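You operate a simulated robot arm through the tools that you are given. There is no shell and no other tool. Be economical: measure what you need, move in short steps, check, and stop when the job is done.

You are at the controls of a simulated robot arm. One attempt, no reset.

## Task
Air the two wet towels on the pull-out airer till they are dry.
Fine: draw the latch back; the airer stays out.

Only the result counts: the job must be done as asked and must still hold three seconds after the hand-in. Knocking over, shifting, dropping, spilling or breaking anything else fails it. Flat cloth is picked up by pressing the open fingertips on it (5 to 10 N) and closing them slowly along it; thin cloth reads only 2 to 8 mm in the jaws.

## Robot
A 7-joint arm with a two-finger parallel gripper, fixed in place. Base frame: the origin is at the foot of the arm, x ahead of it, y to its left, z up. Units: mm, rad, N and s.
With the tool pointing down near the work surface it reaches from about 100 to 620 mm from the base axis. Its first joint turns from -2.007 to 2.007 rad. Payload 3.91 kg.
The TCP is the grasp point between the finger pads, 30 mm short of the fingertips. In the tool frame z runs along the fingers and y along their closing line. Largest opening 110 mm; finger width 20, thickness 10; the body of the gripper, 48 by 112 mm, starts 55 mm behind the TCP.
Orientation is that of the tool frame in the base frame, as [roll, pitch, yaw] about the fixed x, y, z axes, in that order (R = Rz(yaw) Ry(pitch) Rx(roll)). With the fingers straight down and closing along the base's y, the tool's x points along the base's -x, its y along +y and its z along -z.

## Interface
- The arm moves only by the tool nudge_tool. Its arguments are lists of equal length, an entry for each row: "fingers": the opening, from 0 (shut) to 1 (fully open); "delta_pos": the shift along the tool's x, y, z in mm, a list of three; "rotation": the turn, a rotation vector about the tool's x, y, z in rad, a list of three. In form: {"fingers": [fingers, ...], "delta_pos": [[tx, ty, tz], ...], "rotation": [[ax, ay, az], ...]}. A call has 1 to 8 rows; each row is the pose to reach, as a shift and turn from the pose commanded when the call began, along the tool's axes at that moment. A row lasts 0.2 s, in which the tool goes at most 50 mm and 0.15 rad; a call with a longer step from one row to the next is refused whole, and so is a gripper value outside its range. Where a pose cannot be reached the arm comes as near as it can. A force on the tool above 40 N (or 10 N above the force at the start of the call, whichever is more), or a blocked arm, ends the call early, and 0.2 s more pass. Each finger travels about 108 mm/s and halts on what it meets, pressing with about 42 N; the grip force reading is that of the motor and also rises with nothing between the fingers. The clock runs only during rows and for 0.2 s after the last one: add rows that repeat a pose to give the fingers time. The reply holds the time, the measured pose of the TCP, the force on the tool along the base axes, the opening and the grip force, in the units named above and with some noise.
- Cameras (640 x 400 px; columns grow to the right, rows downward): "scene" is fixed at [214.3, 503.9, 1491.1]; the picture's right is [-0.26, -0.96, 0.00], its down [-0.96, 0.26, -0.13] and it looks along [0.12, -0.03, -0.99] (base axes); focal length 250 px, centre (320, 200). "wrist" rides on the gripper at [72, 17, -103] in the tool frame; the picture's right is [-0.23, 0.97, 0.00], its down [-0.76, -0.18, -0.62] and it looks along [-0.61, -0.14, 0.78] (tool axes); focal length 222 px, centre (320, 200). There is no depth. A picture from a camera that has moved, and an enlarged one, comes with that camera's place and axes in the base frame and with its lens. The place of the scene camera against the robot may be out by one fixed shift of up to 18 mm in any direction.
- capture(camera): a new picture of that camera. The clock stands still meanwhile.
- slide_trunk(by): slides the trunk up (or, below 0, down) by that many mm; the arm rides with it, the base frame stays. It gives what a move gives, with no picture.
- zoom(camera, box): a new picture of the part [left, top, right, bottom] of that camera's present view, enlarged. The clock stands still meanwhile.
- close_job(): hands the job in; it is judged then, once.

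Work in short steps. Places have to be worked out from the pictures, the camera data and where the tool is seen: move nearer, look again, correct. Check each grasp and each placing, and mend what went wrong. You have 120 turns and 64 pictures in all, those below and enlarged ones among them. Open the gripper and draw the arm clear of the work before you hand the job in, unless the task says otherwise; then end with one line.

The tools are called after ">>>" by a JSON object that holds its "method" and its "body". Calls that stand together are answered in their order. nudge_tool: Moves the arm, as the interface text tells. Its arguments: {"type":"object","properties":{"fingers":{"type":"array"},"delta_pos":{"type":"array"},"rotation":{"type":"array"}},"required":["fingers","delta_pos","rotation"]} The other tools are called the same way: slide_trunk (by) slides the trunk up or down; capture (camera) takes a picture; zoom (camera, box) takes an enlarged picture of a part of a camera's view; close_job () hands the job in.

At the start:

```text
t: 0.0
eef_pos: [386.9, 376.3, 1134.5]
orientation: [3.14, 0.0, -3.141]
wrist_force: [-0.7, -0.3, -0.9]
opening: 110.2
grasp_force: 0.1
trunk travel left (down, up): [-725.0, 265.0]
```

scene: 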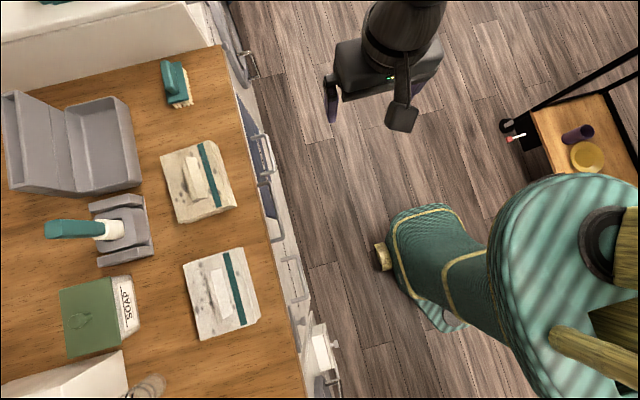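
wrist: 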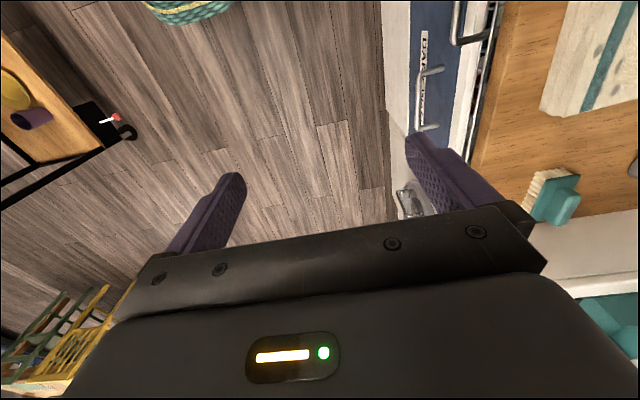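

I'll look closer at the cabinet front and towels first.

>>> {"method": "zoom", "body": {"camera": "scene", "box": [160, 0, 360, 125]}}

>>> {"method": "zoom", "body": {"camera": "scene", "box": [150, 120, 350, 245]}}

>>> {"method": "zoom", "body": {"camera": "scene", "box": [180, 240, 436, 400]}}

>>> {"method": "zoom", "body": {"camera": "wrist", "box": [360, 0, 640, 240]}}

```text
3.20 times, centred on (260, 62) of scene
camera zoom: at [214.3, 503.9, 1491.1], right [-0.26, -0.96, 0.0], down [-0.96, 0.26, -0.13], along [0.12, -0.03, -0.99], focal length 800 px, centre (512, 640)
```

zoom: 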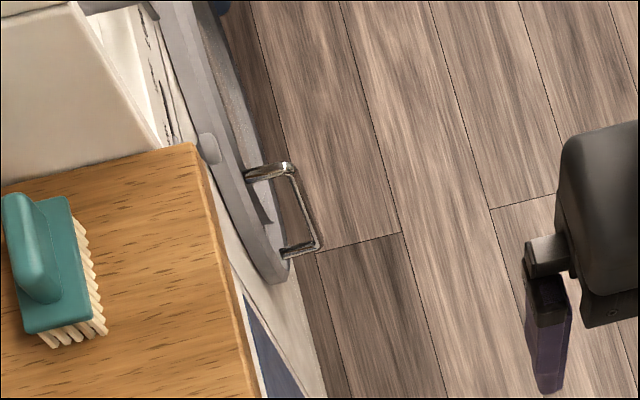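

```text
3.20 times, centred on (250, 182) of scene
camera zoom: at [214.3, 503.9, 1491.1], right [-0.26, -0.96, 0.0], down [-0.96, 0.26, -0.13], along [0.12, -0.03, -0.99], focal length 800 px, centre (544, 256)
```

zoom: 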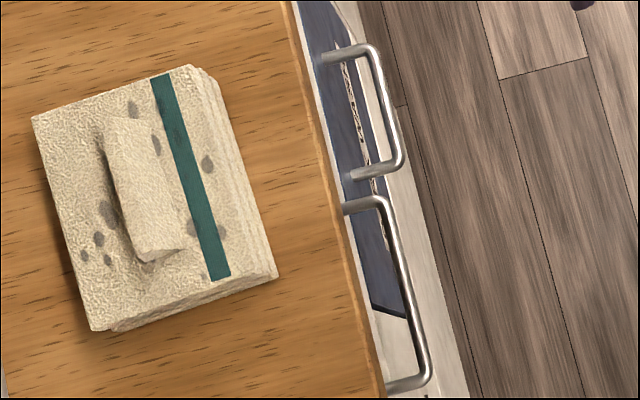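

```text
2.50 times, centred on (308, 320) of scene
camera zoom: at [214.3, 503.9, 1491.1], right [-0.26, -0.96, 0.0], down [-0.96, 0.26, -0.13], along [0.12, -0.03, -0.99], focal length 625 px, centre (350, -100)
```

zoom: 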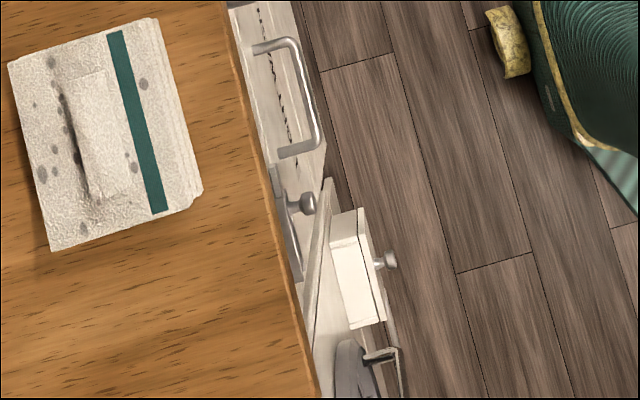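

```text
1.67 times, centred on (500, 120) of wrist
camera zoom: at [314.6, 392.6, 1238.9], right [0.23, 0.97, 0.0], down [0.76, -0.18, 0.62], along [0.61, -0.14, -0.78], focal length 370 px, centre (20, 333)
```

zoom: 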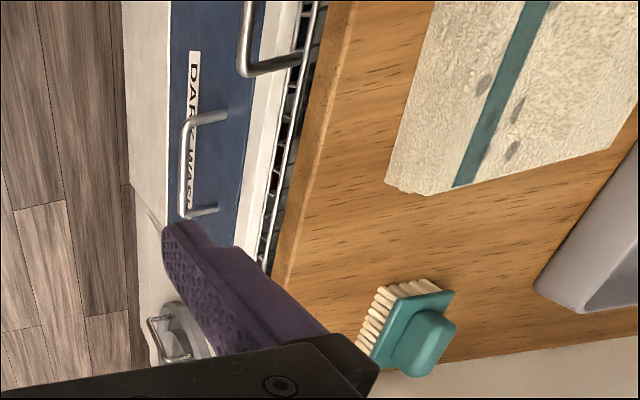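

Triangulating puts the counter at about z≈900 with its front edge at y≈620; the towels lie around (400, 740). I'll carefully test the arm's reach toward +y while high and look down.

>>> {"method": "nudge_tool", "body": {"fingers": [1, 1, 1, 1, 1, 1], "delta_pos": [[0, 40, 0], [0, 80, 0], [0, 120, 0], [0, 160, 0], [0, 200, 0], [0, 200, 0]], "rotation": [[0, 0, 0], [0, 0, 0], [0, 0, 0], [0, 0, 0], [0, 0, 0], [0, 0, 0]]}}

>>> {"method": "capture", "body": {"camera": "scene"}}

>>> {"method": "capture", "body": {"camera": "wrist"}}

```text
t: 1.4
eef_pos: [386.6, 576.5, 1135.6]
orientation: [-3.141, 0.0, 3.141]
wrist_force: [0.3, 1.3, -0.1]
opening: 109.7
grasp_force: 0.0
trunk travel left (down, up): [-725.0, 265.0]
```

```text
57 pictures are left
```

scene: 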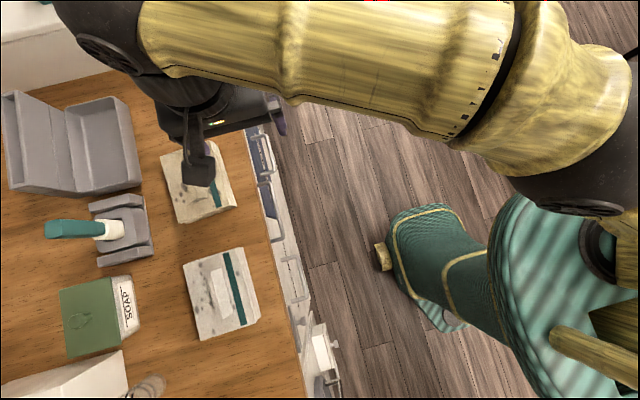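

```text
56 pictures are left
camera wrist: at [314.0, 592.5, 1239.3], right [0.23, 0.97, 0.0], down [0.76, -0.18, 0.62], along [0.61, -0.14, -0.78], focal length 222 px, centre (320, 200)
```

wrist: 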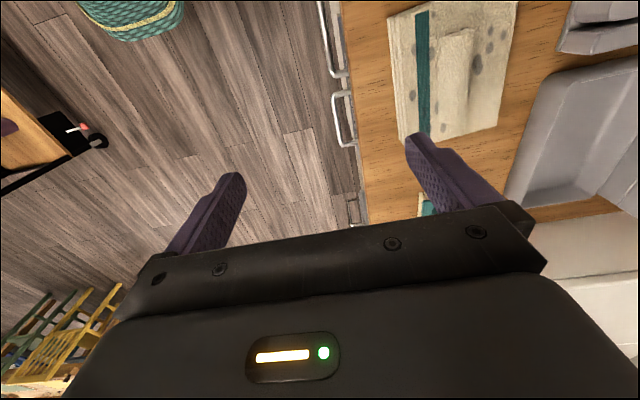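

Reach is fine there. I'll back off from the counter and tip the tool to point at the cabinet front to inspect the airer and the latch.

>>> {"method": "nudge_tool", "body": {"fingers": [1, 1, 1, 1, 1, 1, 1, 1], "delta_pos": [[0, -45, 0], [0, -90, 0], [0, -135, 0], [0, -180, 0], [0, -220, 0], [0, -260, 0], [0, -260, 0], [0, -260, 0]], "rotation": [[0, 0, 0], [0, 0, 0], [-0.14, 0, 0], [-0.28, 0, 0], [-0.42, 0, 0], [-0.56, 0, 0], [-0.7, 0, 0], [-0.84, 0, 0]]}}

>>> {"method": "slide_trunk", "body": {"by": -150}}

>>> {"method": "capture", "body": {"camera": "wrist"}}

```text
t: 3.2
eef_pos: [388.6, 315.6, 1135.1]
orientation: [2.299, 0.001, 3.139]
wrist_force: [-0.3, 0.0, 0.2]
opening: 110.2
grasp_force: 0.1
trunk travel left (down, up): [-725.0, 265.0]
```

```text
t: 5.0
eef_pos: [386.8, 316.3, 985.0]
orientation: [2.302, 0.0, -3.141]
wrist_force: [0.5, -0.4, 0.0]
opening: 110.0
grasp_force: 0.1
trunk travel left (down, up): [-575.0, 415.0]
```

```text
55 pictures are left
camera wrist: at [314.5, 250.5, 1067.2], right [0.23, 0.65, 0.73], down [0.76, -0.58, 0.28], along [0.61, 0.49, -0.63], focal length 222 px, centre (320, 200)
```

wrist: 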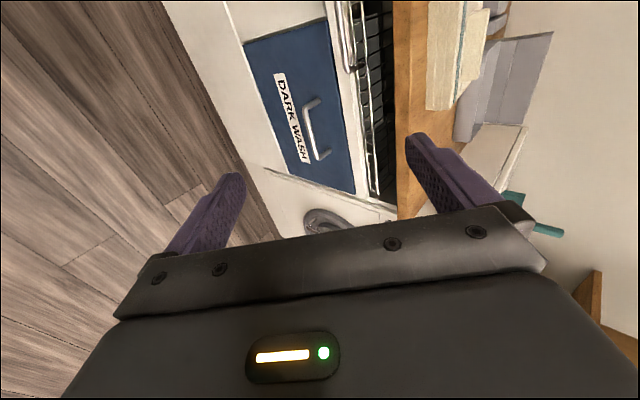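

The airer rack sits in the slot below the counter, above the "DARK WASH" drawer. I'll shift toward −x and tilt a little more to see the latch area.

>>> {"method": "nudge_tool", "body": {"fingers": [1, 1, 1, 1, 1, 1, 1], "delta_pos": [[45, 0, 0], [90, 0, 0], [135, 0, 0], [180, 0, 0], [225, 0, 0], [270, 0, 0], [300, 0, 0]], "rotation": [[0, 0, 0], [-0.14, 0, 0], [-0.28, 0, 0], [-0.42, 0, 0], [-0.56, 0, 0], [-0.7, 0, 0], [-0.73, 0, 0]]}}

>>> {"method": "capture", "body": {"camera": "wrist"}}

```text
t: 6.5
eef_pos: [168.4, 464.7, 954.4]
orientation: [1.575, 0.0, 3.139]
wrist_force: [0.5, -0.1, 0.4]
opening: 109.9
grasp_force: 0.2
out of reach, approached as far as the arm can: row 3, 4, 5, 6, 7
trunk travel left (down, up): [-575.0, 415.0]
```

```text
54 pictures are left
camera wrist: at [97.1, 361.4, 971.7], right [0.23, 0.0, 0.97], down [0.76, -0.63, -0.18], along [0.61, 0.78, -0.14], focal length 222 px, centre (320, 200)
```

wrist: 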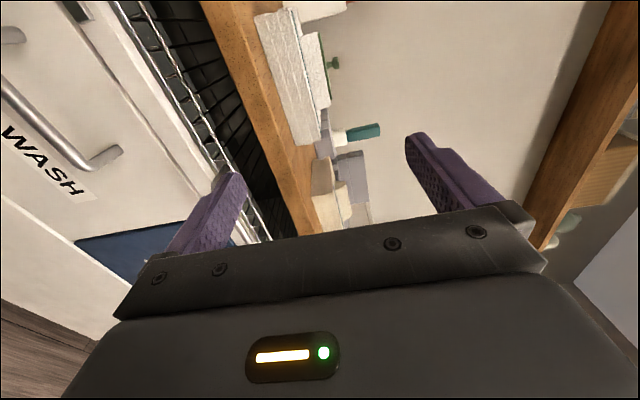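

The latch isn't in view yet. I'll roll the tool about its axis so the camera is above and looks down the cabinet front.

>>> {"method": "nudge_tool", "body": {"fingers": [1, 1, 1, 1, 1, 1, 1, 1], "delta_pos": [[-40, 0, 0], [-80, 0, -10], [-110, 0, -30], [-110, 0, -50], [-110, 0, -60], [-110, 0, -60], [-110, 0, -60], [-110, 0, -60]], "rotation": [[0, 0, 0.14], [0, 0, 0.28], [0, 0, 0.42], [0, 0, 0.56], [0, 0, 0.7], [0, 0, 0.84], [0, 0, 0.98], [0, 0, 1.12]]}}

>>> {"method": "capture", "body": {"camera": "wrist"}}

```text
t: 8.3
eef_pos: [283.1, 404.9, 958.7]
orientation: [1.572, -1.124, 3.141]
wrist_force: [0.3, 0.0, 0.5]
opening: 110.2
grasp_force: 0.0
trunk travel left (down, up): [-575.0, 415.0]
```

```text
53 pictures are left
camera wrist: at [265.8, 300.6, 1031.6], right [0.98, 0.0, 0.22], down [0.17, -0.62, -0.76], along [0.14, 0.78, -0.61], focal length 222 px, centre (320, 200)
```

wrist: 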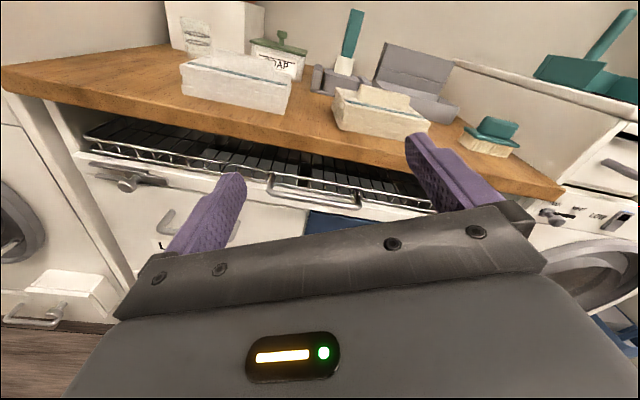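

Now I see the airer: a wire rack beneath the counter with a centre handle, and a latch with a knob on the left. Zooming in on both.

>>> {"method": "zoom", "body": {"camera": "wrist", "box": [80, 110, 240, 210]}}

>>> {"method": "zoom", "body": {"camera": "wrist", "box": [230, 120, 446, 255]}}

```text
4.00 times, centred on (160, 160) of wrist
camera zoom: at [265.8, 300.6, 1031.6], right [0.98, 0.0, 0.22], down [0.17, -0.62, -0.76], along [0.14, 0.78, -0.61], focal length 888 px, centre (960, 360)
```

zoom: 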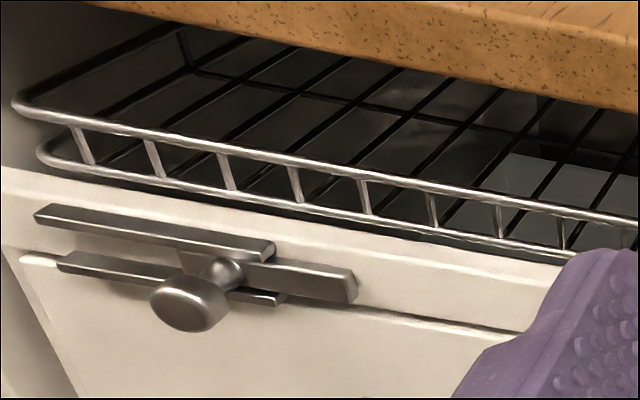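

```text
2.96 times, centred on (338, 188) of wrist
camera zoom: at [265.8, 300.6, 1031.6], right [0.98, 0.0, 0.22], down [0.17, -0.62, -0.76], along [0.14, 0.78, -0.61], focal length 658 px, centre (267, 237)
```

zoom: 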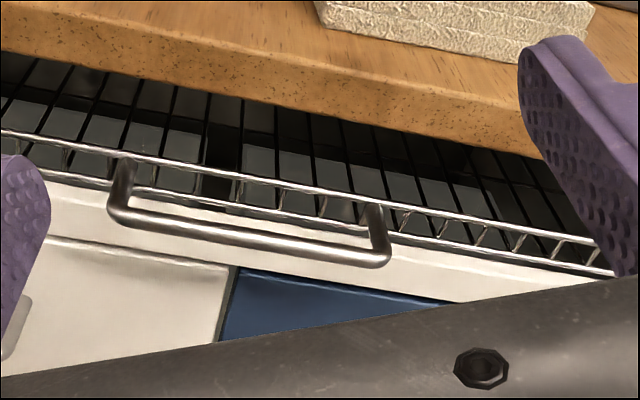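

Knob estimated at about (-10, 612, 750), airer handle bar at about (305, 612, 785). I'll finish the roll (closing line along x) and lower the trunk.

>>> {"method": "nudge_tool", "body": {"fingers": [1, 1, 1, 1], "delta_pos": [[0, 0, 0], [0, 0, 0], [0, 0, 0], [0, 0, 0]], "rotation": [[0, 0, 0.14], [0, 0, 0.28], [0, 0, 0.42], [0, 0, 0.447]]}}

>>> {"method": "slide_trunk", "body": {"by": -205}}

>>> {"method": "nudge_tool", "body": {"fingers": [0.8, 0.8, 0.8, 0.8, 0.8, 0.8, 0.8], "delta_pos": [[0, -45, 0], [0, -90, 15], [0, -135, 30], [0, -180, 45], [0, -225, 60], [0, -270, 75], [0, -293, 80]], "rotation": [[0, 0, 0], [0, 0, 0], [0, 0, 0], [0, 0, 0], [0, 0, 0], [0, 0, 0], [0, 0, 0]]}}

>>> {"method": "capture", "body": {"camera": "wrist"}}

```text
t: 9.3
eef_pos: [283.2, 404.8, 958.3]
orientation: [2.115, -1.567, 2.598]
wrist_force: [0.6, 0.9, -0.5]
opening: 109.8
grasp_force: 0.0
trunk travel left (down, up): [-575.0, 415.0]
```

```text
t: 11.6
eef_pos: [282.4, 403.9, 754.0]
orientation: [1.827, -1.567, 2.885]
wrist_force: [0.9, -0.3, -1.4]
opening: 109.9
grasp_force: 0.1
trunk travel left (down, up): [-370.0, 620.0]
```

```text
t: 13.2
eef_pos: [-12.9, 479.6, 773.5]
orientation: [0.868, -1.384, -2.218]
wrist_force: [-7.6, -0.5, 8.1]
opening: 87.8
grasp_force: 0.1
out of reach, approached as far as the arm can: row 1, 2, 3, 4, 5, 6, 7
trunk travel left (down, up): [-370.0, 620.0]
```

```text
50 pictures are left
camera wrist: at [18.6, 371.0, 835.0], right [0.97, 0.23, -0.08], down [0.05, -0.53, -0.85], along [-0.24, 0.82, -0.52], focal length 222 px, centre (320, 200)
```

wrist: 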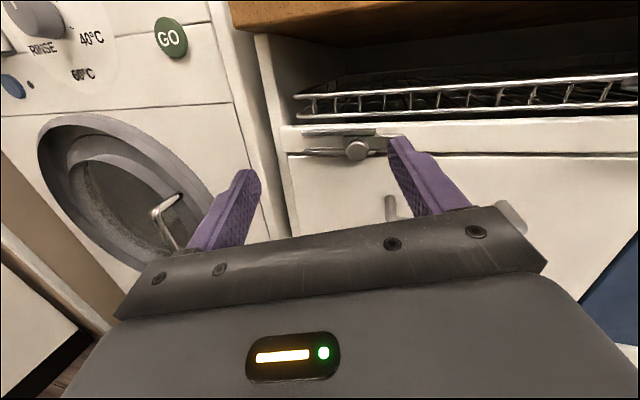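

The roll pose hit a wrist limit near here. I'll check the arm from the scene camera.

>>> {"method": "capture", "body": {"camera": "scene"}}

```text
49 pictures are left
```

scene: 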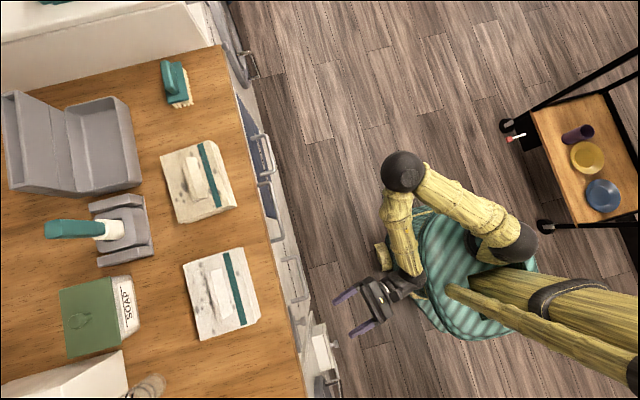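

The wrist is near the robot's own torso, so horizontal fingers are cramped here. I'll tilt the tool to point ~45° down toward the cabinet, which should be more comfortable.

>>> {"method": "nudge_tool", "body": {"fingers": [0.8, 0.8, 0.8, 0.8, 0.8, 0.8], "delta_pos": [[0, 0, 0], [0, 0, 10], [0, 0, 20], [0, 0, 30], [0, 0, 30], [0, 0, 30]], "rotation": [[0, -0.14, 0], [0, -0.28, 0], [0, -0.42, 0], [0, -0.56, 0], [0, -0.7, 0], [0, -0.78, 0]]}}

```text
t: 14.6
eef_pos: [-85.8, 462.9, 673.0]
orientation: [3.053, -1.426, 2.138]
wrist_force: [-0.7, 0.0, -0.1]
opening: 87.9
grasp_force: 0.1
out of reach, approached as far as the arm can: row 1, 2, 3, 4, 5, 6
trunk travel left (down, up): [-370.0, 620.0]
```

The wrist got wound to a limit. I'll retreat toward +x, then unwind the roll.

>>> {"method": "nudge_tool", "body": {"fingers": [0.8, 0.8, 0.8, 0.8, 0.8, 0.8, 0.8], "delta_pos": [[12, 40, -20], [24, 80, -40], [36, 120, -60], [48, 160, -80], [60, 200, -100], [70, 230, -120], [77, 249, -141]], "rotation": [[0, 0, 0], [0, 0, 0], [0, 0, 0], [0, 0, 0], [0, 0, 0], [0, 0, 0], [0, 0, 0]]}}

>>> {"method": "slide_trunk", "body": {"by": 150}}

```text
t: 16.2
eef_pos: [196.7, 460.9, 771.3]
orientation: [3.071, -1.426, 2.111]
wrist_force: [0.3, 0.5, 0.2]
opening: 87.9
grasp_force: 0.1
trunk travel left (down, up): [-370.0, 620.0]
```

```text
t: 17.9
eef_pos: [197.3, 461.3, 920.6]
orientation: [3.069, -1.427, 2.113]
wrist_force: [-0.7, 0.4, 0.4]
opening: 88.0
grasp_force: 0.1
trunk travel left (down, up): [-520.0, 470.0]
```

Now unwinding to the 45° orientation (tool x along −x).

>>> {"method": "nudge_tool", "body": {"fingers": [0.5, 0.5, 0.5, 0.5, 0.2, 0.2, 0, 0], "delta_pos": [[0, 0, 0], [0, 0, 0], [0, 0, 0], [0, 0, 0], [0, 0, 0], [0, 0, 0], [0, 0, 0], [0, 0, 0]], "rotation": [[0.014, -0.075, -0.117], [0.028, -0.15, -0.235], [0.042, -0.225, -0.352], [0.057, -0.3, -0.469], [0.071, -0.375, -0.587], [0.085, -0.45, -0.704], [0.099, -0.525, -0.821], [0.113, -0.6, -0.938]]}}

>>> {"method": "nudge_tool", "body": {"fingers": [0, 0, 0], "delta_pos": [[0, 0, 0], [0, 0, 0], [0, 0, 0]], "rotation": [[0.014, -0.075, -0.117], [0.028, -0.15, -0.235], [0.039, -0.206, -0.323]]}}

```text
t: 19.7
eef_pos: [197.2, 462.0, 920.6]
orientation: [2.331, -0.374, 3.054]
wrist_force: [0.4, -0.6, 0.5]
opening: 0.0
grasp_force: 37.6
trunk travel left (down, up): [-520.0, 470.0]
```

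```text
t: 20.5
eef_pos: [196.5, 460.9, 921.3]
orientation: [2.355, -0.001, 3.132]
wrist_force: [0.1, -0.2, 1.1]
opening: 0.0
grasp_force: 38.1
trunk travel left (down, up): [-520.0, 470.0]
```

Fingers are closed and orientation is right. I'll move to the right side of the knob, standing off from the cabinet, and look.

>>> {"method": "nudge_tool", "body": {"fingers": [0, 0, 0, 0], "delta_pos": [[40, -6, 20], [80, -12, 40], [120, -17, 60], [152, -22, 77]], "rotation": [[0, 0, 0], [0, 0, 0], [0, 0, 0], [0, 0, 0]]}}

>>> {"method": "capture", "body": {"camera": "wrist"}}

```text
t: 21.5
eef_pos: [92.6, 502.3, 873.6]
orientation: [2.316, -0.02, 3.038]
wrist_force: [0.8, -0.6, -0.3]
opening: 0.0
grasp_force: 37.4
trunk travel left (down, up): [-520.0, 470.0]
```

```text
48 pictures are left
camera wrist: at [16.1, 445.2, 957.0], right [0.31, 0.63, 0.71], down [0.7, -0.66, 0.28], along [0.64, 0.41, -0.65], focal length 222 px, centre (320, 200)
```

wrist: 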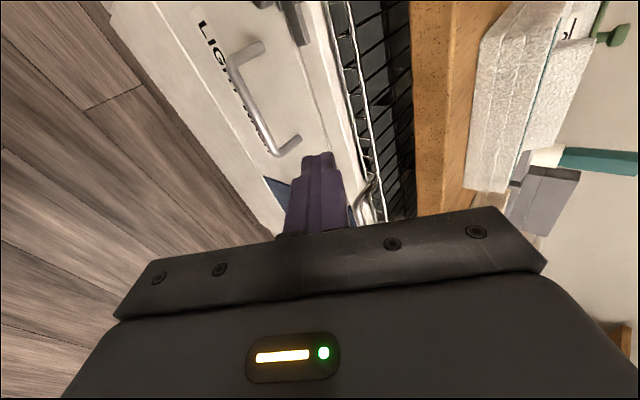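

The arm is lagging; let it settle and read.

>>> {"method": "nudge_tool", "body": {"fingers": [0, 0], "delta_pos": [[0, 0, 0], [0, 0, 0]], "rotation": [[0, 0, 0], [0, 0, 0]]}}

```text
t: 22.1
eef_pos: [92.5, 503.9, 872.8]
orientation: [2.313, -0.017, 3.041]
wrist_force: [0.0, 0.3, 0.1]
opening: 0.0
grasp_force: 37.9
trunk travel left (down, up): [-520.0, 470.0]
```

>>> {"method": "nudge_tool", "body": {"fingers": [0, 0, 0, 0], "delta_pos": [[20, 0, 20], [40, 0, 40], [47, 0, 50], [47, 0, 50]], "rotation": [[0, 0, 0], [0, 0, 0], [0, 0, 0], [0, 0, 0]]}}

```text
t: 22.9
eef_pos: [81.9, 556.2, 897.0]
orientation: [2.228, -0.063, 3.033]
wrist_force: [0.3, -0.2, -0.1]
opening: 0.1
grasp_force: 37.8
out of reach, approached as far as the arm can: row 1, 2, 3
trunk travel left (down, up): [-520.0, 470.0]
stopped in row 3: the arm was blocked; the commanded pose is now the measured one
```

Blocked unexpectedly; checking the scene.

>>> {"method": "capture", "body": {"camera": "scene"}}

```text
47 pictures are left
```

scene: 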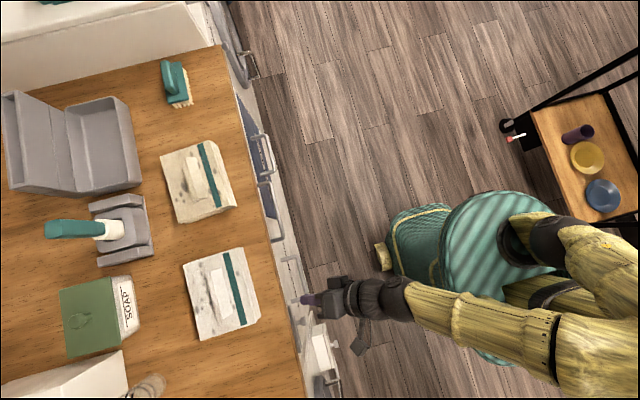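

The elbow swung to an awkward side. I'll back off and roll the tool −90° to a relaxed wrist posture (closing line along x).

>>> {"method": "nudge_tool", "body": {"fingers": [0, 0, 0, 0, 0, 0, 0, 0], "delta_pos": [[-20, -25, -25], [-45, -50, -50], [-68, -75, -75], [-68, -75, -75], [-68, -75, -75], [-68, -75, -75], [-68, -75, -75], [-68, -75, -75]], "rotation": [[0, 0, 0], [0, 0, -0.14], [0, 0, -0.28], [0, 0, -0.42], [0, 0, -0.56], [0, 0, -0.7], [0, 0, -0.84], [0, 0, -0.98]]}}

>>> {"method": "nudge_tool", "body": {"fingers": [0, 0, 0, 0, 0], "delta_pos": [[0, 0, 0], [0, 0, 0], [0, 0, 0], [0, 0, 0], [0, 0, 0]], "rotation": [[0, 0, -0.14], [0, 0, -0.28], [0, 0, -0.42], [0, 0, -0.56], [0, 0, -0.59]]}}

```text
t: 24.7
eef_pos: [163.3, 439.6, 889.6]
orientation: [2.433, 0.679, -2.626]
wrist_force: [0.0, -0.1, 0.4]
opening: 0.0
grasp_force: 38.2
trunk travel left (down, up): [-520.0, 470.0]
```

```text
t: 25.9
eef_pos: [163.3, 439.6, 890.1]
orientation: [3.02, 0.932, -1.837]
wrist_force: [-0.3, -0.1, 0.8]
opening: 0.0
grasp_force: 37.2
trunk travel left (down, up): [-520.0, 470.0]
```

>>> {"method": "nudge_tool", "body": {"fingers": [0, 0], "delta_pos": [[0, 0, 0], [0, 0, 0]], "rotation": [[-0.04, 0.078, -0.082], [-0.081, 0.155, -0.164]]}}

>>> {"method": "nudge_tool", "body": {"fingers": [0, 0, 0, 0, 0], "delta_pos": [[-4, 30, 25], [-7, 60, 50], [-10, 90, 75], [-14, 118, 99], [-14, 118, 99]], "rotation": [[0, 0, 0], [0, 0, 0], [0, 0, 0], [0, 0, 0], [0, 0, 0]]}}

>>> {"method": "capture", "body": {"camera": "wrist"}}

```text
t: 26.5
eef_pos: [132.5, 444.7, 881.2]
orientation: [-3.135, 0.764, -1.496]
wrist_force: [0.3, 0.2, 0.6]
opening: 0.3
grasp_force: 38.0
trunk travel left (down, up): [-520.0, 470.0]
```

```text
t: 27.6
eef_pos: [62.2, 527.6, 892.7]
orientation: [3.067, 0.901, -1.663]
wrist_force: [0.1, -0.5, 0.2]
opening: 0.2
grasp_force: 37.7
trunk travel left (down, up): [-520.0, 470.0]
stopped in row 5: the arm was blocked; the commanded pose is now the measured one
```

```text
46 pictures are left
camera wrist: at [41.6, 401.9, 900.3], right [-0.96, 0.17, 0.22], down [0.22, -0.03, 0.97], along [0.17, 0.98, -0.01], focal length 222 px, centre (320, 200)
```

wrist: 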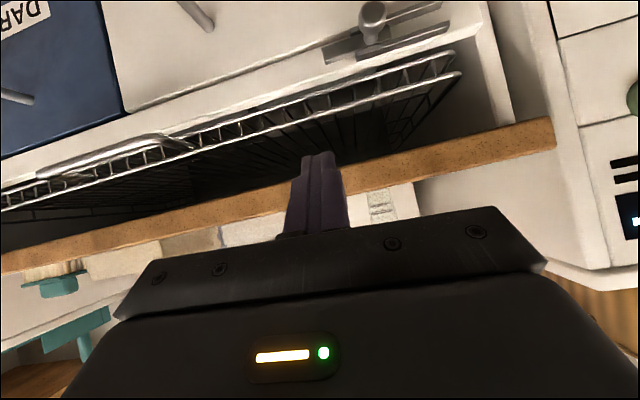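

The arm won't go lower at this trunk height, so I'll lower the trunk instead.

>>> {"method": "slide_trunk", "body": {"by": -130}}

>>> {"method": "nudge_tool", "body": {"fingers": [0, 0], "delta_pos": [[0, 0, 0], [0, 0, 0]], "rotation": [[0, 0, 0], [0, 0, 0]]}}

>>> {"method": "capture", "body": {"camera": "wrist"}}

```text
t: 29.1
eef_pos: [60.8, 526.9, 761.4]
orientation: [3.067, 0.903, -1.662]
wrist_force: [-0.3, 0.7, 0.0]
opening: 0.0
grasp_force: 37.8
trunk travel left (down, up): [-390.0, 600.0]
```

```text
t: 29.7
eef_pos: [61.8, 528.4, 762.6]
orientation: [3.067, 0.904, -1.662]
wrist_force: [-0.2, -0.1, 1.0]
opening: 0.0
grasp_force: 37.5
trunk travel left (down, up): [-390.0, 600.0]
```

```text
45 pictures are left
camera wrist: at [40.7, 402.1, 770.3], right [-0.96, 0.17, 0.22], down [0.22, -0.03, 0.97], along [0.17, 0.98, -0.01], focal length 222 px, centre (320, 200)
```

wrist: 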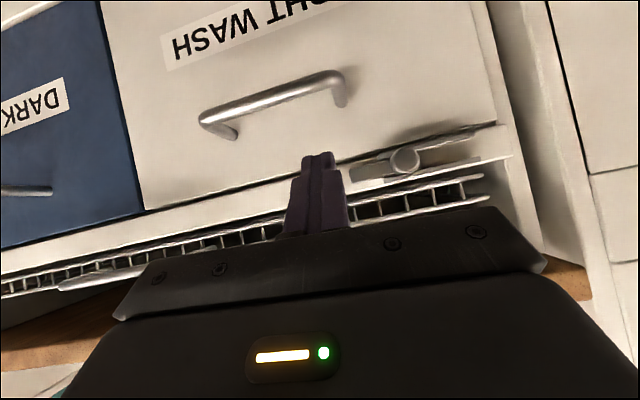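

Knob confirmed at about (-5, 607, 750). I'll advance the closed fingertips to the knob's right side.

>>> {"method": "nudge_tool", "body": {"fingers": [0, 0, 0, 0], "delta_pos": [[-12, 8, 14], [-23, 16, 28], [-34, 22, 42], [-34, 22, 42]], "rotation": [[0, 0, 0], [0, 0, 0], [0, 0, 0], [0, 0, 0]]}}

>>> {"method": "capture", "body": {"camera": "wrist"}}

```text
t: 30.7
eef_pos: [99.8, 583.1, 813.9]
orientation: [2.99, 0.984, -1.826]
wrist_force: [0.1, 0.7, 1.0]
opening: 0.1
grasp_force: 37.7
trunk travel left (down, up): [-390.0, 600.0]
```

```text
44 pictures are left
camera wrist: at [65.9, 460.6, 812.6], right [-0.93, 0.24, 0.27], down [0.24, -0.13, 0.96], along [0.27, 0.96, 0.06], focal length 222 px, centre (320, 200)
```

wrist: 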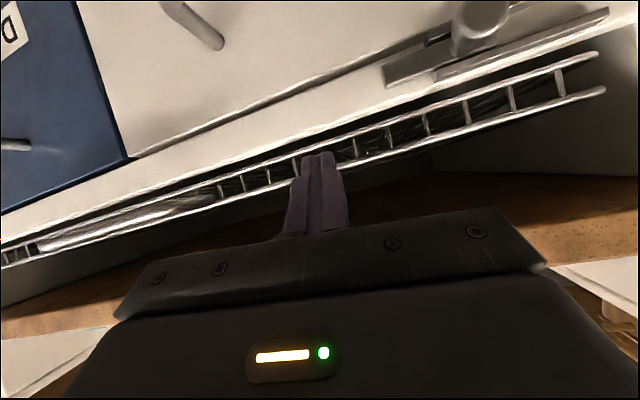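

The arm keeps drifting due to its elbow configuration. I'll raise it, retreat and look at the arm posture before re-approaching with a cleaner joint configuration.

>>> {"method": "nudge_tool", "body": {"fingers": [0, 0, 0, 0, 0], "delta_pos": [[20, -30, -30], [40, -60, -60], [60, -100, -80], [80, -140, -100], [90, -180, -110]], "rotation": [[0, 0, 0], [0, 0, 0], [0, 0, 0], [0, 0, 0], [0, 0, 0]]}}

>>> {"method": "capture", "body": {"camera": "scene"}}

```text
t: 31.9
eef_pos: [213.7, 434.0, 753.3]
orientation: [3.065, 0.902, -1.657]
wrist_force: [-0.4, 0.4, -0.7]
opening: 0.0
grasp_force: 37.6
trunk travel left (down, up): [-390.0, 600.0]
```

```text
43 pictures are left
```

scene: 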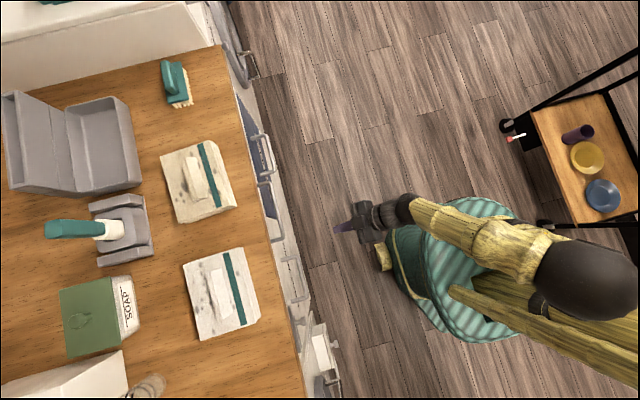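

Elbow is high; forearm steep, limiting the outward tilt. I'll raise the arm while lowering the trunk so that the forearm gets flatter.

>>> {"method": "nudge_tool", "body": {"fingers": [0, 0, 0, 0, 0, 0, 0], "delta_pos": [[-36, 17, -20], [-73, 34, -39], [-110, 51, -59], [-146, 69, -79], [-183, 86, -98], [-219, 103, -118], [-219, 103, -118]], "rotation": [[0, 0, 0], [0, 0, 0], [0, 0, 0], [0, 0, 0], [0, 0, 0], [0, 0, 0], [0, 0, 0]]}}

>>> {"method": "slide_trunk", "body": {"by": -250}}

```text
t: 33.5
eef_pos: [124.1, 480.8, 1003.2]
orientation: [3.068, 0.902, -1.657]
wrist_force: [0.3, 0.7, 0.2]
opening: 0.0
grasp_force: 37.7
trunk travel left (down, up): [-390.0, 600.0]
```

```text
t: 36.1
eef_pos: [124.2, 480.1, 752.5]
orientation: [3.068, 0.903, -1.659]
wrist_force: [-0.4, 0.2, 0.2]
opening: 0.2
grasp_force: 38.2
trunk travel left (down, up): [-140.0, 850.0]
```

>>> {"method": "nudge_tool", "body": {"fingers": [0, 0, 0, 0], "delta_pos": [[-15, 26, 13], [-30, 52, 26], [-44, 77, 39], [-44, 77, 39]], "rotation": [[0, 0, 0], [0, 0, 0], [0, 0, 0], [0, 0, 0]]}}

```text
t: 37.1
eef_pos: [49.5, 540.8, 766.4]
orientation: [3.07, 0.903, -1.657]
wrist_force: [1.2, 1.0, 0.4]
opening: 0.1
grasp_force: 38.0
trunk travel left (down, up): [-140.0, 850.0]
```

Reaches precisely now. Advance the tip to just right of the knob.

>>> {"method": "nudge_tool", "body": {"fingers": [0, 0, 0], "delta_pos": [[-13, 6, 17], [-25, 11, 33], [-25, 11, 33]], "rotation": [[0, 0, 0], [0, 0, 0], [0, 0, 0]]}}

>>> {"method": "capture", "body": {"camera": "wrist"}}

```text
t: 37.9
eef_pos: [40.0, 581.9, 767.6]
orientation: [3.068, 0.901, -1.658]
wrist_force: [0.1, -0.2, -0.7]
opening: 0.1
grasp_force: 37.9
trunk travel left (down, up): [-140.0, 850.0]
```

```text
42 pictures are left
camera wrist: at [19.5, 456.8, 775.0], right [-0.96, 0.17, 0.22], down [0.22, -0.02, 0.97], along [0.17, 0.99, -0.01], focal length 222 px, centre (320, 200)
```

wrist: 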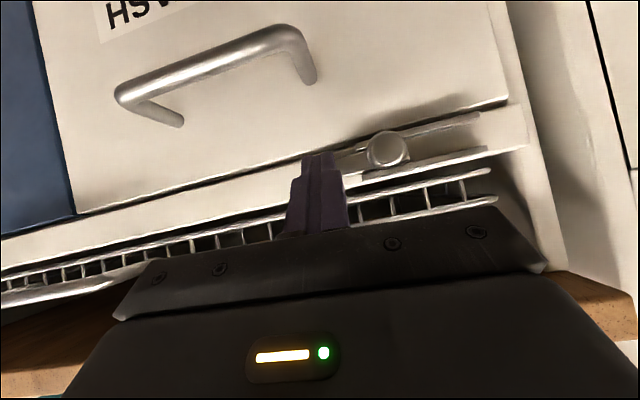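

Tip is beside the knob (knob centre x≈-5, radius ≈14). Push gently toward −x.

>>> {"method": "nudge_tool", "body": {"fingers": [0, 0, 0, 0, 0, 0, 0, 0], "delta_pos": [[0, 10, 0], [0, 20, 0], [0, 28, 0], [0, 36, 0], [0, 44, 0], [0, 52, 0], [0, 60, 0], [0, 68, 0]], "rotation": [[0, 0, 0], [0, 0, 0], [0, 0, 0], [0, 0, 0], [0, 0, 0], [0, 0, 0], [0, 0, 0], [0, 0, 0]]}}

>>> {"method": "capture", "body": {"camera": "wrist"}}

```text
t: 39.7
eef_pos: [-19.8, 585.4, 769.4]
orientation: [3.073, 0.898, -1.668]
wrist_force: [34.5, -9.4, -0.5]
opening: 0.1
grasp_force: 37.7
trunk travel left (down, up): [-140.0, 850.0]
```

```text
41 pictures are left
camera wrist: at [-41.4, 458.8, 778.0], right [-0.96, 0.18, 0.22], down [0.22, -0.02, 0.98], along [0.18, 0.98, -0.02], focal length 222 px, centre (320, 200)
```

wrist: 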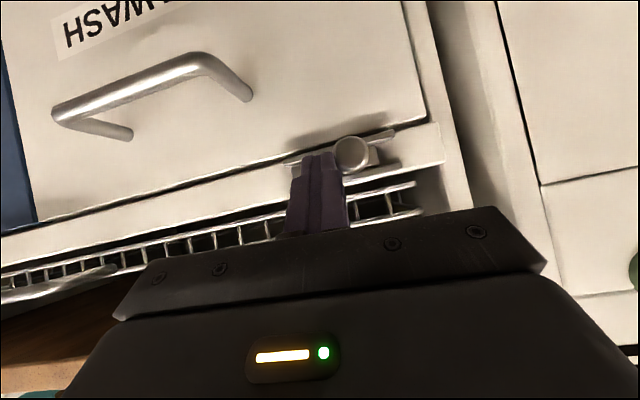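

The knob moved about 37 mm and now resists (end stop). Ease off and check whether it stays back.

>>> {"method": "nudge_tool", "body": {"fingers": [0, 0, 0, 0], "delta_pos": [[0, -20, 0], [0, -35, 0], [15, -35, -30], [30, -35, -60]], "rotation": [[0, 0, 0], [0, 0, 0], [0, 0, 0], [0, 0, 0]]}}

>>> {"method": "zoom", "body": {"camera": "wrist", "box": [280, 80, 440, 180]}}

```text
t: 40.7
eef_pos: [6.7, 519.6, 780.8]
orientation: [3.067, 0.903, -1.659]
wrist_force: [0.0, 0.5, -0.2]
opening: 0.1
grasp_force: 37.9
trunk travel left (down, up): [-140.0, 850.0]
```

```text
4.00 times, centred on (360, 130) of wrist
camera zoom: at [-13.9, 392.4, 789.3], right [-0.96, 0.17, 0.22], down [0.22, -0.02, 0.97], along [0.17, 0.99, -0.01], focal length 888 px, centre (160, 480)
```

zoom: 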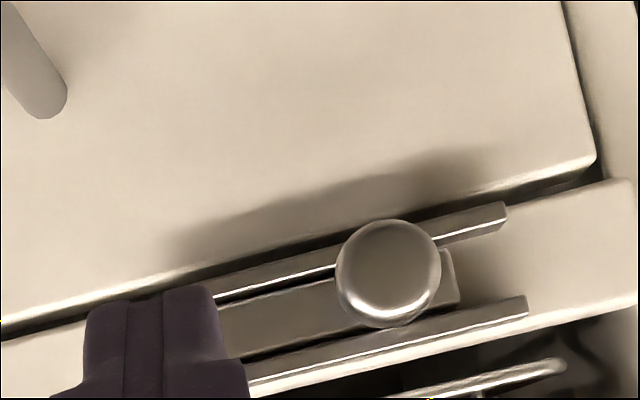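

The latch is drawn back and stays. Next: move in front of the airer handle (about x 230–400, y≈607, z≈790), rolling the tool so it closes around the bar.

>>> {"method": "nudge_tool", "body": {"fingers": [0.2, 0.4, 0.6, 0.6, 0.6, 0.6, 0.6, 0.6], "delta_pos": [[0, -40, -10], [0, -80, -20], [0, -120, -38], [0, -160, -38], [0, -200, -38], [0, -240, -38], [0, -280, -38], [0, -295, -38]], "rotation": [[0, 0, 0.14], [0, 0, 0.28], [0, 0, 0.42], [0, 0, 0.56], [0, 0, 0.7], [0, 0, 0.84], [0, 0, 0.98], [0, 0, 1.12]]}}

>>> {"method": "nudge_tool", "body": {"fingers": [0.6, 0.6, 0.6, 0.6], "delta_pos": [[0, 0, 0], [0, 0, 0], [0, 0, 0], [0, 0, 0]], "rotation": [[0, 0, 0.14], [0, 0, 0.28], [0, 0, 0.42], [0, 0, 0.45]]}}

>>> {"method": "capture", "body": {"camera": "wrist"}}

```text
t: 42.5
eef_pos: [300.0, 479.0, 791.5]
orientation: [2.275, 0.303, -2.888]
wrist_force: [-0.6, -0.3, 0.4]
opening: 66.1
grasp_force: 0.2
trunk travel left (down, up): [-140.0, 850.0]
```

```text
t: 43.5
eef_pos: [300.4, 480.1, 792.1]
orientation: [2.239, -0.048, 3.109]
wrist_force: [0.2, -0.2, 0.8]
opening: 65.9
grasp_force: 0.1
trunk travel left (down, up): [-140.0, 850.0]
```

```text
39 pictures are left
camera wrist: at [229.4, 410.3, 872.6], right [0.28, 0.59, 0.75], down [0.75, -0.62, 0.21], along [0.59, 0.51, -0.62], focal length 222 px, centre (320, 200)
```

wrist: 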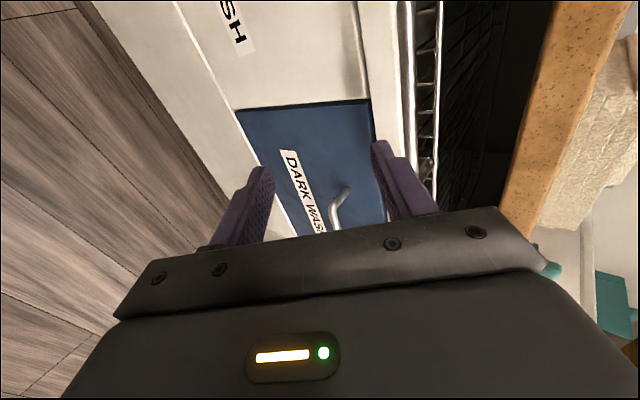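

The bar is seen at about (x, 607, 792). To avoid the rack face with the upper finger, I'll level the tool horizontal (closing vertical) with a smaller opening and come closer.

>>> {"method": "nudge_tool", "body": {"fingers": [0.5, 0.5, 0.5, 0.5, 0.5, 0.5], "delta_pos": [[-2, 8, 10], [-4, 16, 20], [-6, 22, 28], [-8, 27, 34], [-10, 27, 34], [-10, 27, 34]], "rotation": [[-0.134, 0, -0.012], [-0.267, 0, -0.024], [-0.4, 0, -0.036], [-0.534, 0, -0.048], [-0.668, 0, -0.058], [-0.668, 0, -0.058]]}}

>>> {"method": "capture", "body": {"camera": "wrist"}}

```text
t: 44.9
eef_pos: [312.3, 523.4, 791.3]
orientation: [1.569, 0.009, 3.128]
wrist_force: [0.2, 0.4, 0.0]
opening: 55.0
grasp_force: 0.1
trunk travel left (down, up): [-140.0, 850.0]
```

```text
38 pictures are left
camera wrist: at [238.2, 419.1, 807.6], right [0.22, 0.0, 0.98], down [0.76, -0.63, -0.17], along [0.62, 0.78, -0.14], focal length 222 px, centre (320, 200)
```

wrist: 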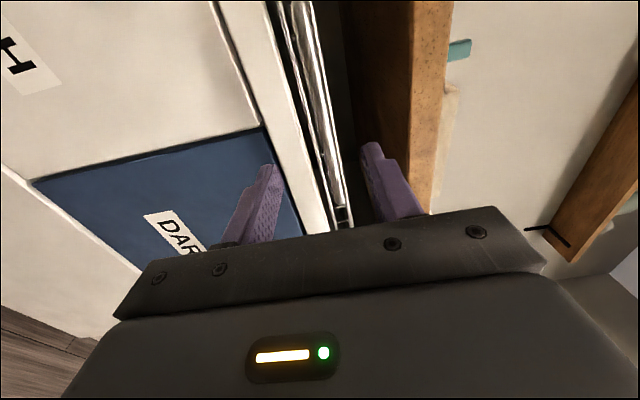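

>>> {"method": "zoom", "body": {"camera": "wrist", "box": [200, 0, 440, 220]}}

```text
1.82 times, centred on (320, 110) of wrist
camera zoom: at [238.2, 419.1, 807.6], right [0.22, 0.0, 0.98], down [0.76, -0.63, -0.17], along [0.62, 0.78, -0.14], focal length 404 px, centre (320, 364)
```

zoom: 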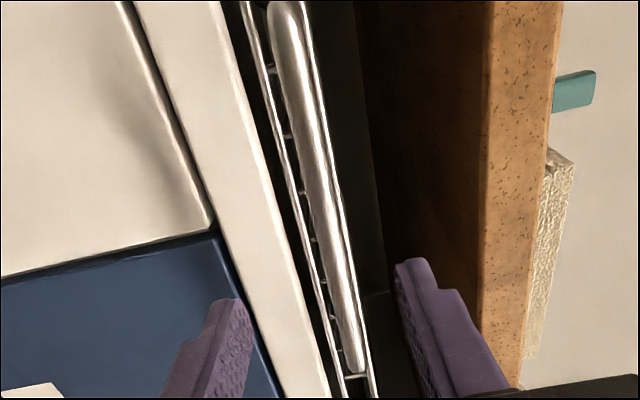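

Bar at z≈795, y≈600. Advance so the tips straddle it (TCP y≈582), then close.

>>> {"method": "nudge_tool", "body": {"fingers": [0.5, 0.5, 0.5, 0.25, 0.1, 0, 0], "delta_pos": [[0, 4, 30], [0, 4, 59], [0, 4, 59], [0, 4, 59], [0, 4, 59], [0, 4, 59], [0, 4, 59]], "rotation": [[0, 0, 0], [0, 0, 0], [0, 0, 0], [0, 0, 0], [0, 0, 0], [0, 0, 0], [0, 0, 0]]}}

>>> {"method": "zoom", "body": {"camera": "wrist", "box": [200, 0, 440, 220]}}

```text
t: 46.5
eef_pos: [313.5, 579.7, 796.7]
orientation: [1.567, 0.009, 3.132]
wrist_force: [0.7, 0.1, 7.2]
opening: 11.6
grasp_force: 44.7
trunk travel left (down, up): [-140.0, 850.0]
```

```text
1.82 times, centred on (320, 110) of wrist
camera zoom: at [238.3, 477.6, 813.1], right [0.22, -0.01, 0.98], down [0.76, -0.63, -0.17], along [0.62, 0.78, -0.13], focal length 404 px, centre (320, 364)
```

zoom: 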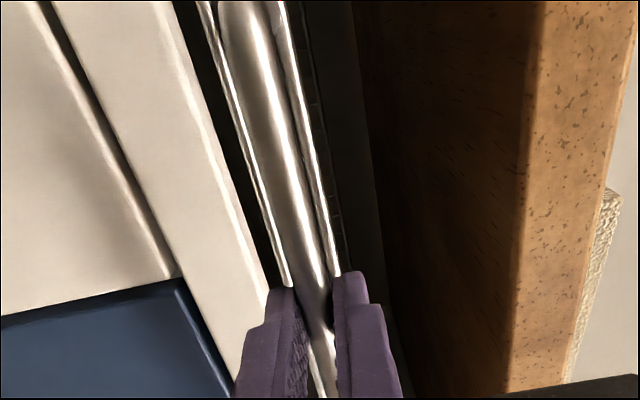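

Bar gripped (11.6 mm). Pull the airer out gently.

>>> {"method": "nudge_tool", "body": {"fingers": [0, 0, 0, 0, 0, 0], "delta_pos": [[0, -1, -10], [0, -1, -25], [0, -1, -40], [0, -1, -55], [0, -1, -70], [0, -1, -85]], "rotation": [[0, 0, 0], [0, 0, 0], [0, 0, 0], [0, 0, 0], [0, 0, 0], [0, 0, 0]]}}

>>> {"method": "capture", "body": {"camera": "scene"}}

```text
t: 47.9
eef_pos: [311.6, 495.9, 797.1]
orientation: [1.567, 0.011, 3.131]
wrist_force: [7.7, 0.3, 23.4]
opening: 12.0
grasp_force: 45.2
trunk travel left (down, up): [-140.0, 850.0]
```

```text
35 pictures are left
```

scene: 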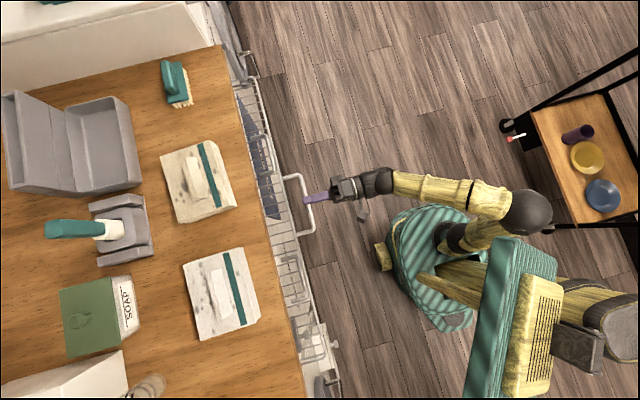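

It's sliding out. Keep pulling, easing the vertical load.

>>> {"method": "nudge_tool", "body": {"fingers": [0, 0, 0, 0, 0, 0, 0, 0], "delta_pos": [[0, 3, -15], [0, 3, -30], [0, 3, -45], [0, 3, -60], [0, 3, -75], [0, 3, -90], [0, 3, -105], [0, 3, -120]], "rotation": [[0, 0, 0], [0, 0, 0], [0, 0, 0], [0, 0, 0], [0, 0, 0], [0, 0, 0], [0, 0, 0], [0, 0, 0]]}}

```text
t: 49.7
eef_pos: [311.8, 376.0, 797.1]
orientation: [1.569, 0.008, 3.127]
wrist_force: [14.0, -0.5, 6.9]
opening: 11.7
grasp_force: 44.7
trunk travel left (down, up): [-140.0, 850.0]
```

>>> {"method": "nudge_tool", "body": {"fingers": [0, 0, 0, 0, 0, 0, 0], "delta_pos": [[-1, 1, -12], [-2, 1, -24], [-2, 1, -36], [-2, 1, -48], [-2, 1, -60], [-2, 1, -72], [-2, 1, -84]], "rotation": [[0, 0, 0], [0, 0, 0], [0, 0, 0], [0, 0, 0], [0, 0, 0], [0, 0, 0], [0, 0, 0]]}}

>>> {"method": "capture", "body": {"camera": "scene"}}

```text
t: 51.3
eef_pos: [312.6, 292.6, 797.7]
orientation: [1.572, 0.007, 3.13]
wrist_force: [12.8, 0.1, -9.9]
opening: 11.6
grasp_force: 45.0
trunk travel left (down, up): [-140.0, 850.0]
```

```text
34 pictures are left
```

scene: 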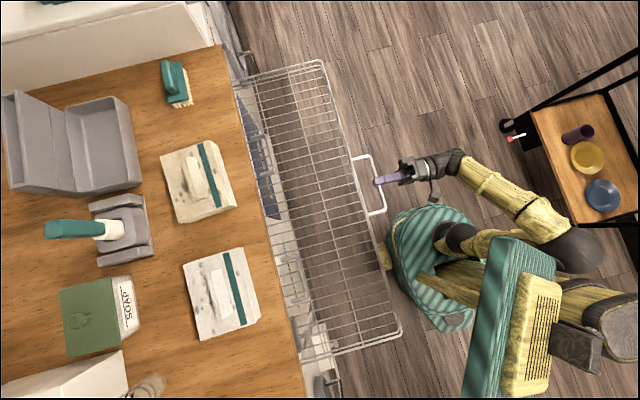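

Airer is out ~290 mm without a stop felt. I'll try slightly further to find the end of travel.

>>> {"method": "nudge_tool", "body": {"fingers": [0, 0, 0, 0], "delta_pos": [[-1, -1, -10], [-2, -1, -20], [-2, -1, -30], [-2, -1, -40]], "rotation": [[0, 0, 0], [0, 0, 0], [0, 0, 0], [0, 0, 0]]}}

```text
t: 52.3
eef_pos: [311.9, 253.0, 797.3]
orientation: [1.571, 0.007, 3.134]
wrist_force: [-1.1, 0.7, -6.8]
opening: 11.7
grasp_force: 45.0
trunk travel left (down, up): [-140.0, 850.0]
```

Far enough (about 327 mm out). Release the bar, back off slightly, then rise.

>>> {"method": "nudge_tool", "body": {"fingers": [0.3, 0.4, 0.4, 0.4, 0.4, 0.4, 0.4, 0.4], "delta_pos": [[0, 0, 0], [0, 0, 0], [0, 0, -20], [0, 0, -40], [0, 40, -40], [0, 80, -40], [0, 120, -40], [0, 150, -40]], "rotation": [[0, 0, 0], [0, 0, 0], [0, 0, 0], [0, 0, 0], [0, 0, 0], [0, 0, 0], [0, 0, 0], [0, 0, 0]]}}

>>> {"method": "capture", "body": {"camera": "scene"}}

```text
t: 54.1
eef_pos: [320.9, 213.7, 941.2]
orientation: [1.577, -0.015, 3.126]
wrist_force: [0.9, -0.5, 0.0]
opening: 43.9
grasp_force: 0.3
trunk travel left (down, up): [-140.0, 850.0]
```

```text
33 pictures are left
```

scene: 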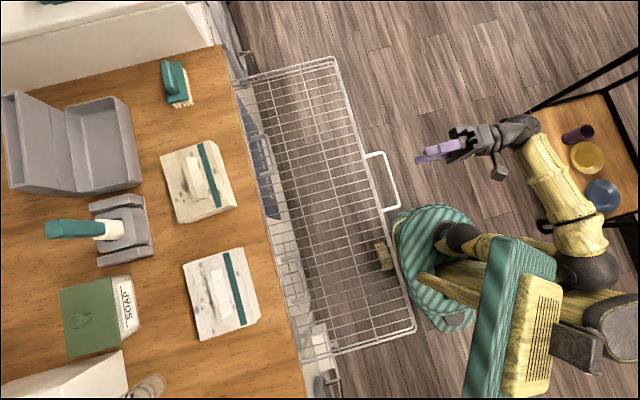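

Airer stays out. Now raise the trunk and tilt the tool down 45° for a close look at the towels.

>>> {"method": "slide_trunk", "body": {"by": 200}}

>>> {"method": "nudge_tool", "body": {"fingers": [0.4, 0.4, 0.4, 0.4, 0.4, 0.4, 0.4, 0.4], "delta_pos": [[0, 0, 40], [0, 0, 80], [0, 0, 120], [0, 0, 160], [0, 0, 200], [0, 0, 240], [0, 0, 280], [0, 0, 310]], "rotation": [[0.1, 0, 0], [0.2, 0, 0], [0.3, 0, 0], [0.4, 0, 0], [0.5, 0, 0], [0.6, 0, 0], [0.7, 0, 0], [0.785, 0, 0]]}}

>>> {"method": "capture", "body": {"camera": "wrist"}}

```text
t: 56.3
eef_pos: [309.8, 211.6, 1148.2]
orientation: [1.571, 0.007, 3.133]
wrist_force: [0.4, 0.4, -0.3]
opening: 43.8
grasp_force: 0.1
trunk travel left (down, up): [-340.0, 650.0]
```

```text
t: 58.1
eef_pos: [312.9, 520.4, 1145.0]
orientation: [2.357, 0.007, 3.129]
wrist_force: [-0.4, -1.8, 0.5]
opening: 43.9
grasp_force: 0.1
trunk travel left (down, up): [-340.0, 650.0]
```

```text
32 pictures are left
camera wrist: at [239.3, 460.1, 1230.4], right [0.23, 0.69, 0.69], down [0.75, -0.57, 0.32], along [0.62, 0.44, -0.65], focal length 222 px, centre (320, 200)
```

wrist: 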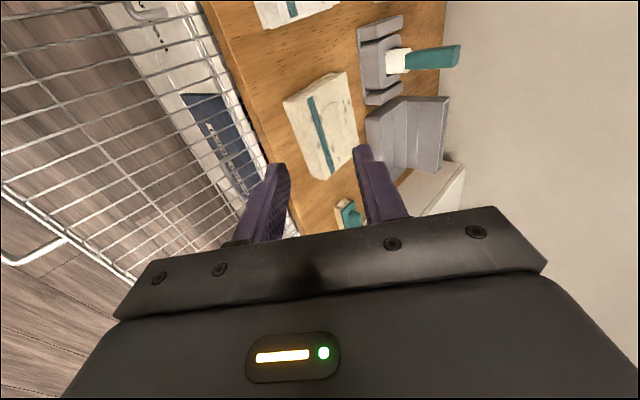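

>>> {"method": "zoom", "body": {"camera": "wrist", "box": [260, 50, 420, 190]}}

```text
2.86 times, centred on (340, 120) of wrist
camera zoom: at [239.3, 460.1, 1230.4], right [0.23, 0.69, 0.69], down [0.75, -0.57, 0.32], along [0.62, 0.44, -0.65], focal length 635 px, centre (263, 429)
```

zoom: 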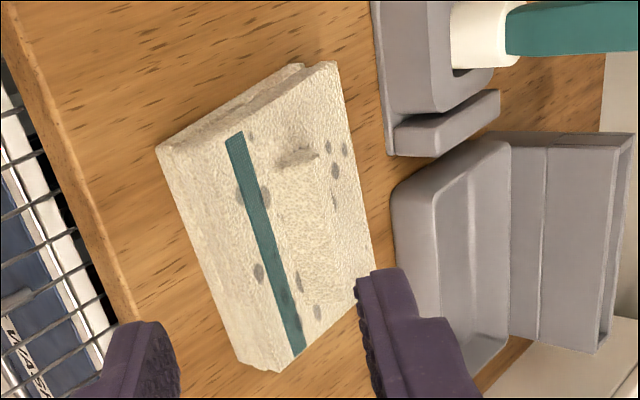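

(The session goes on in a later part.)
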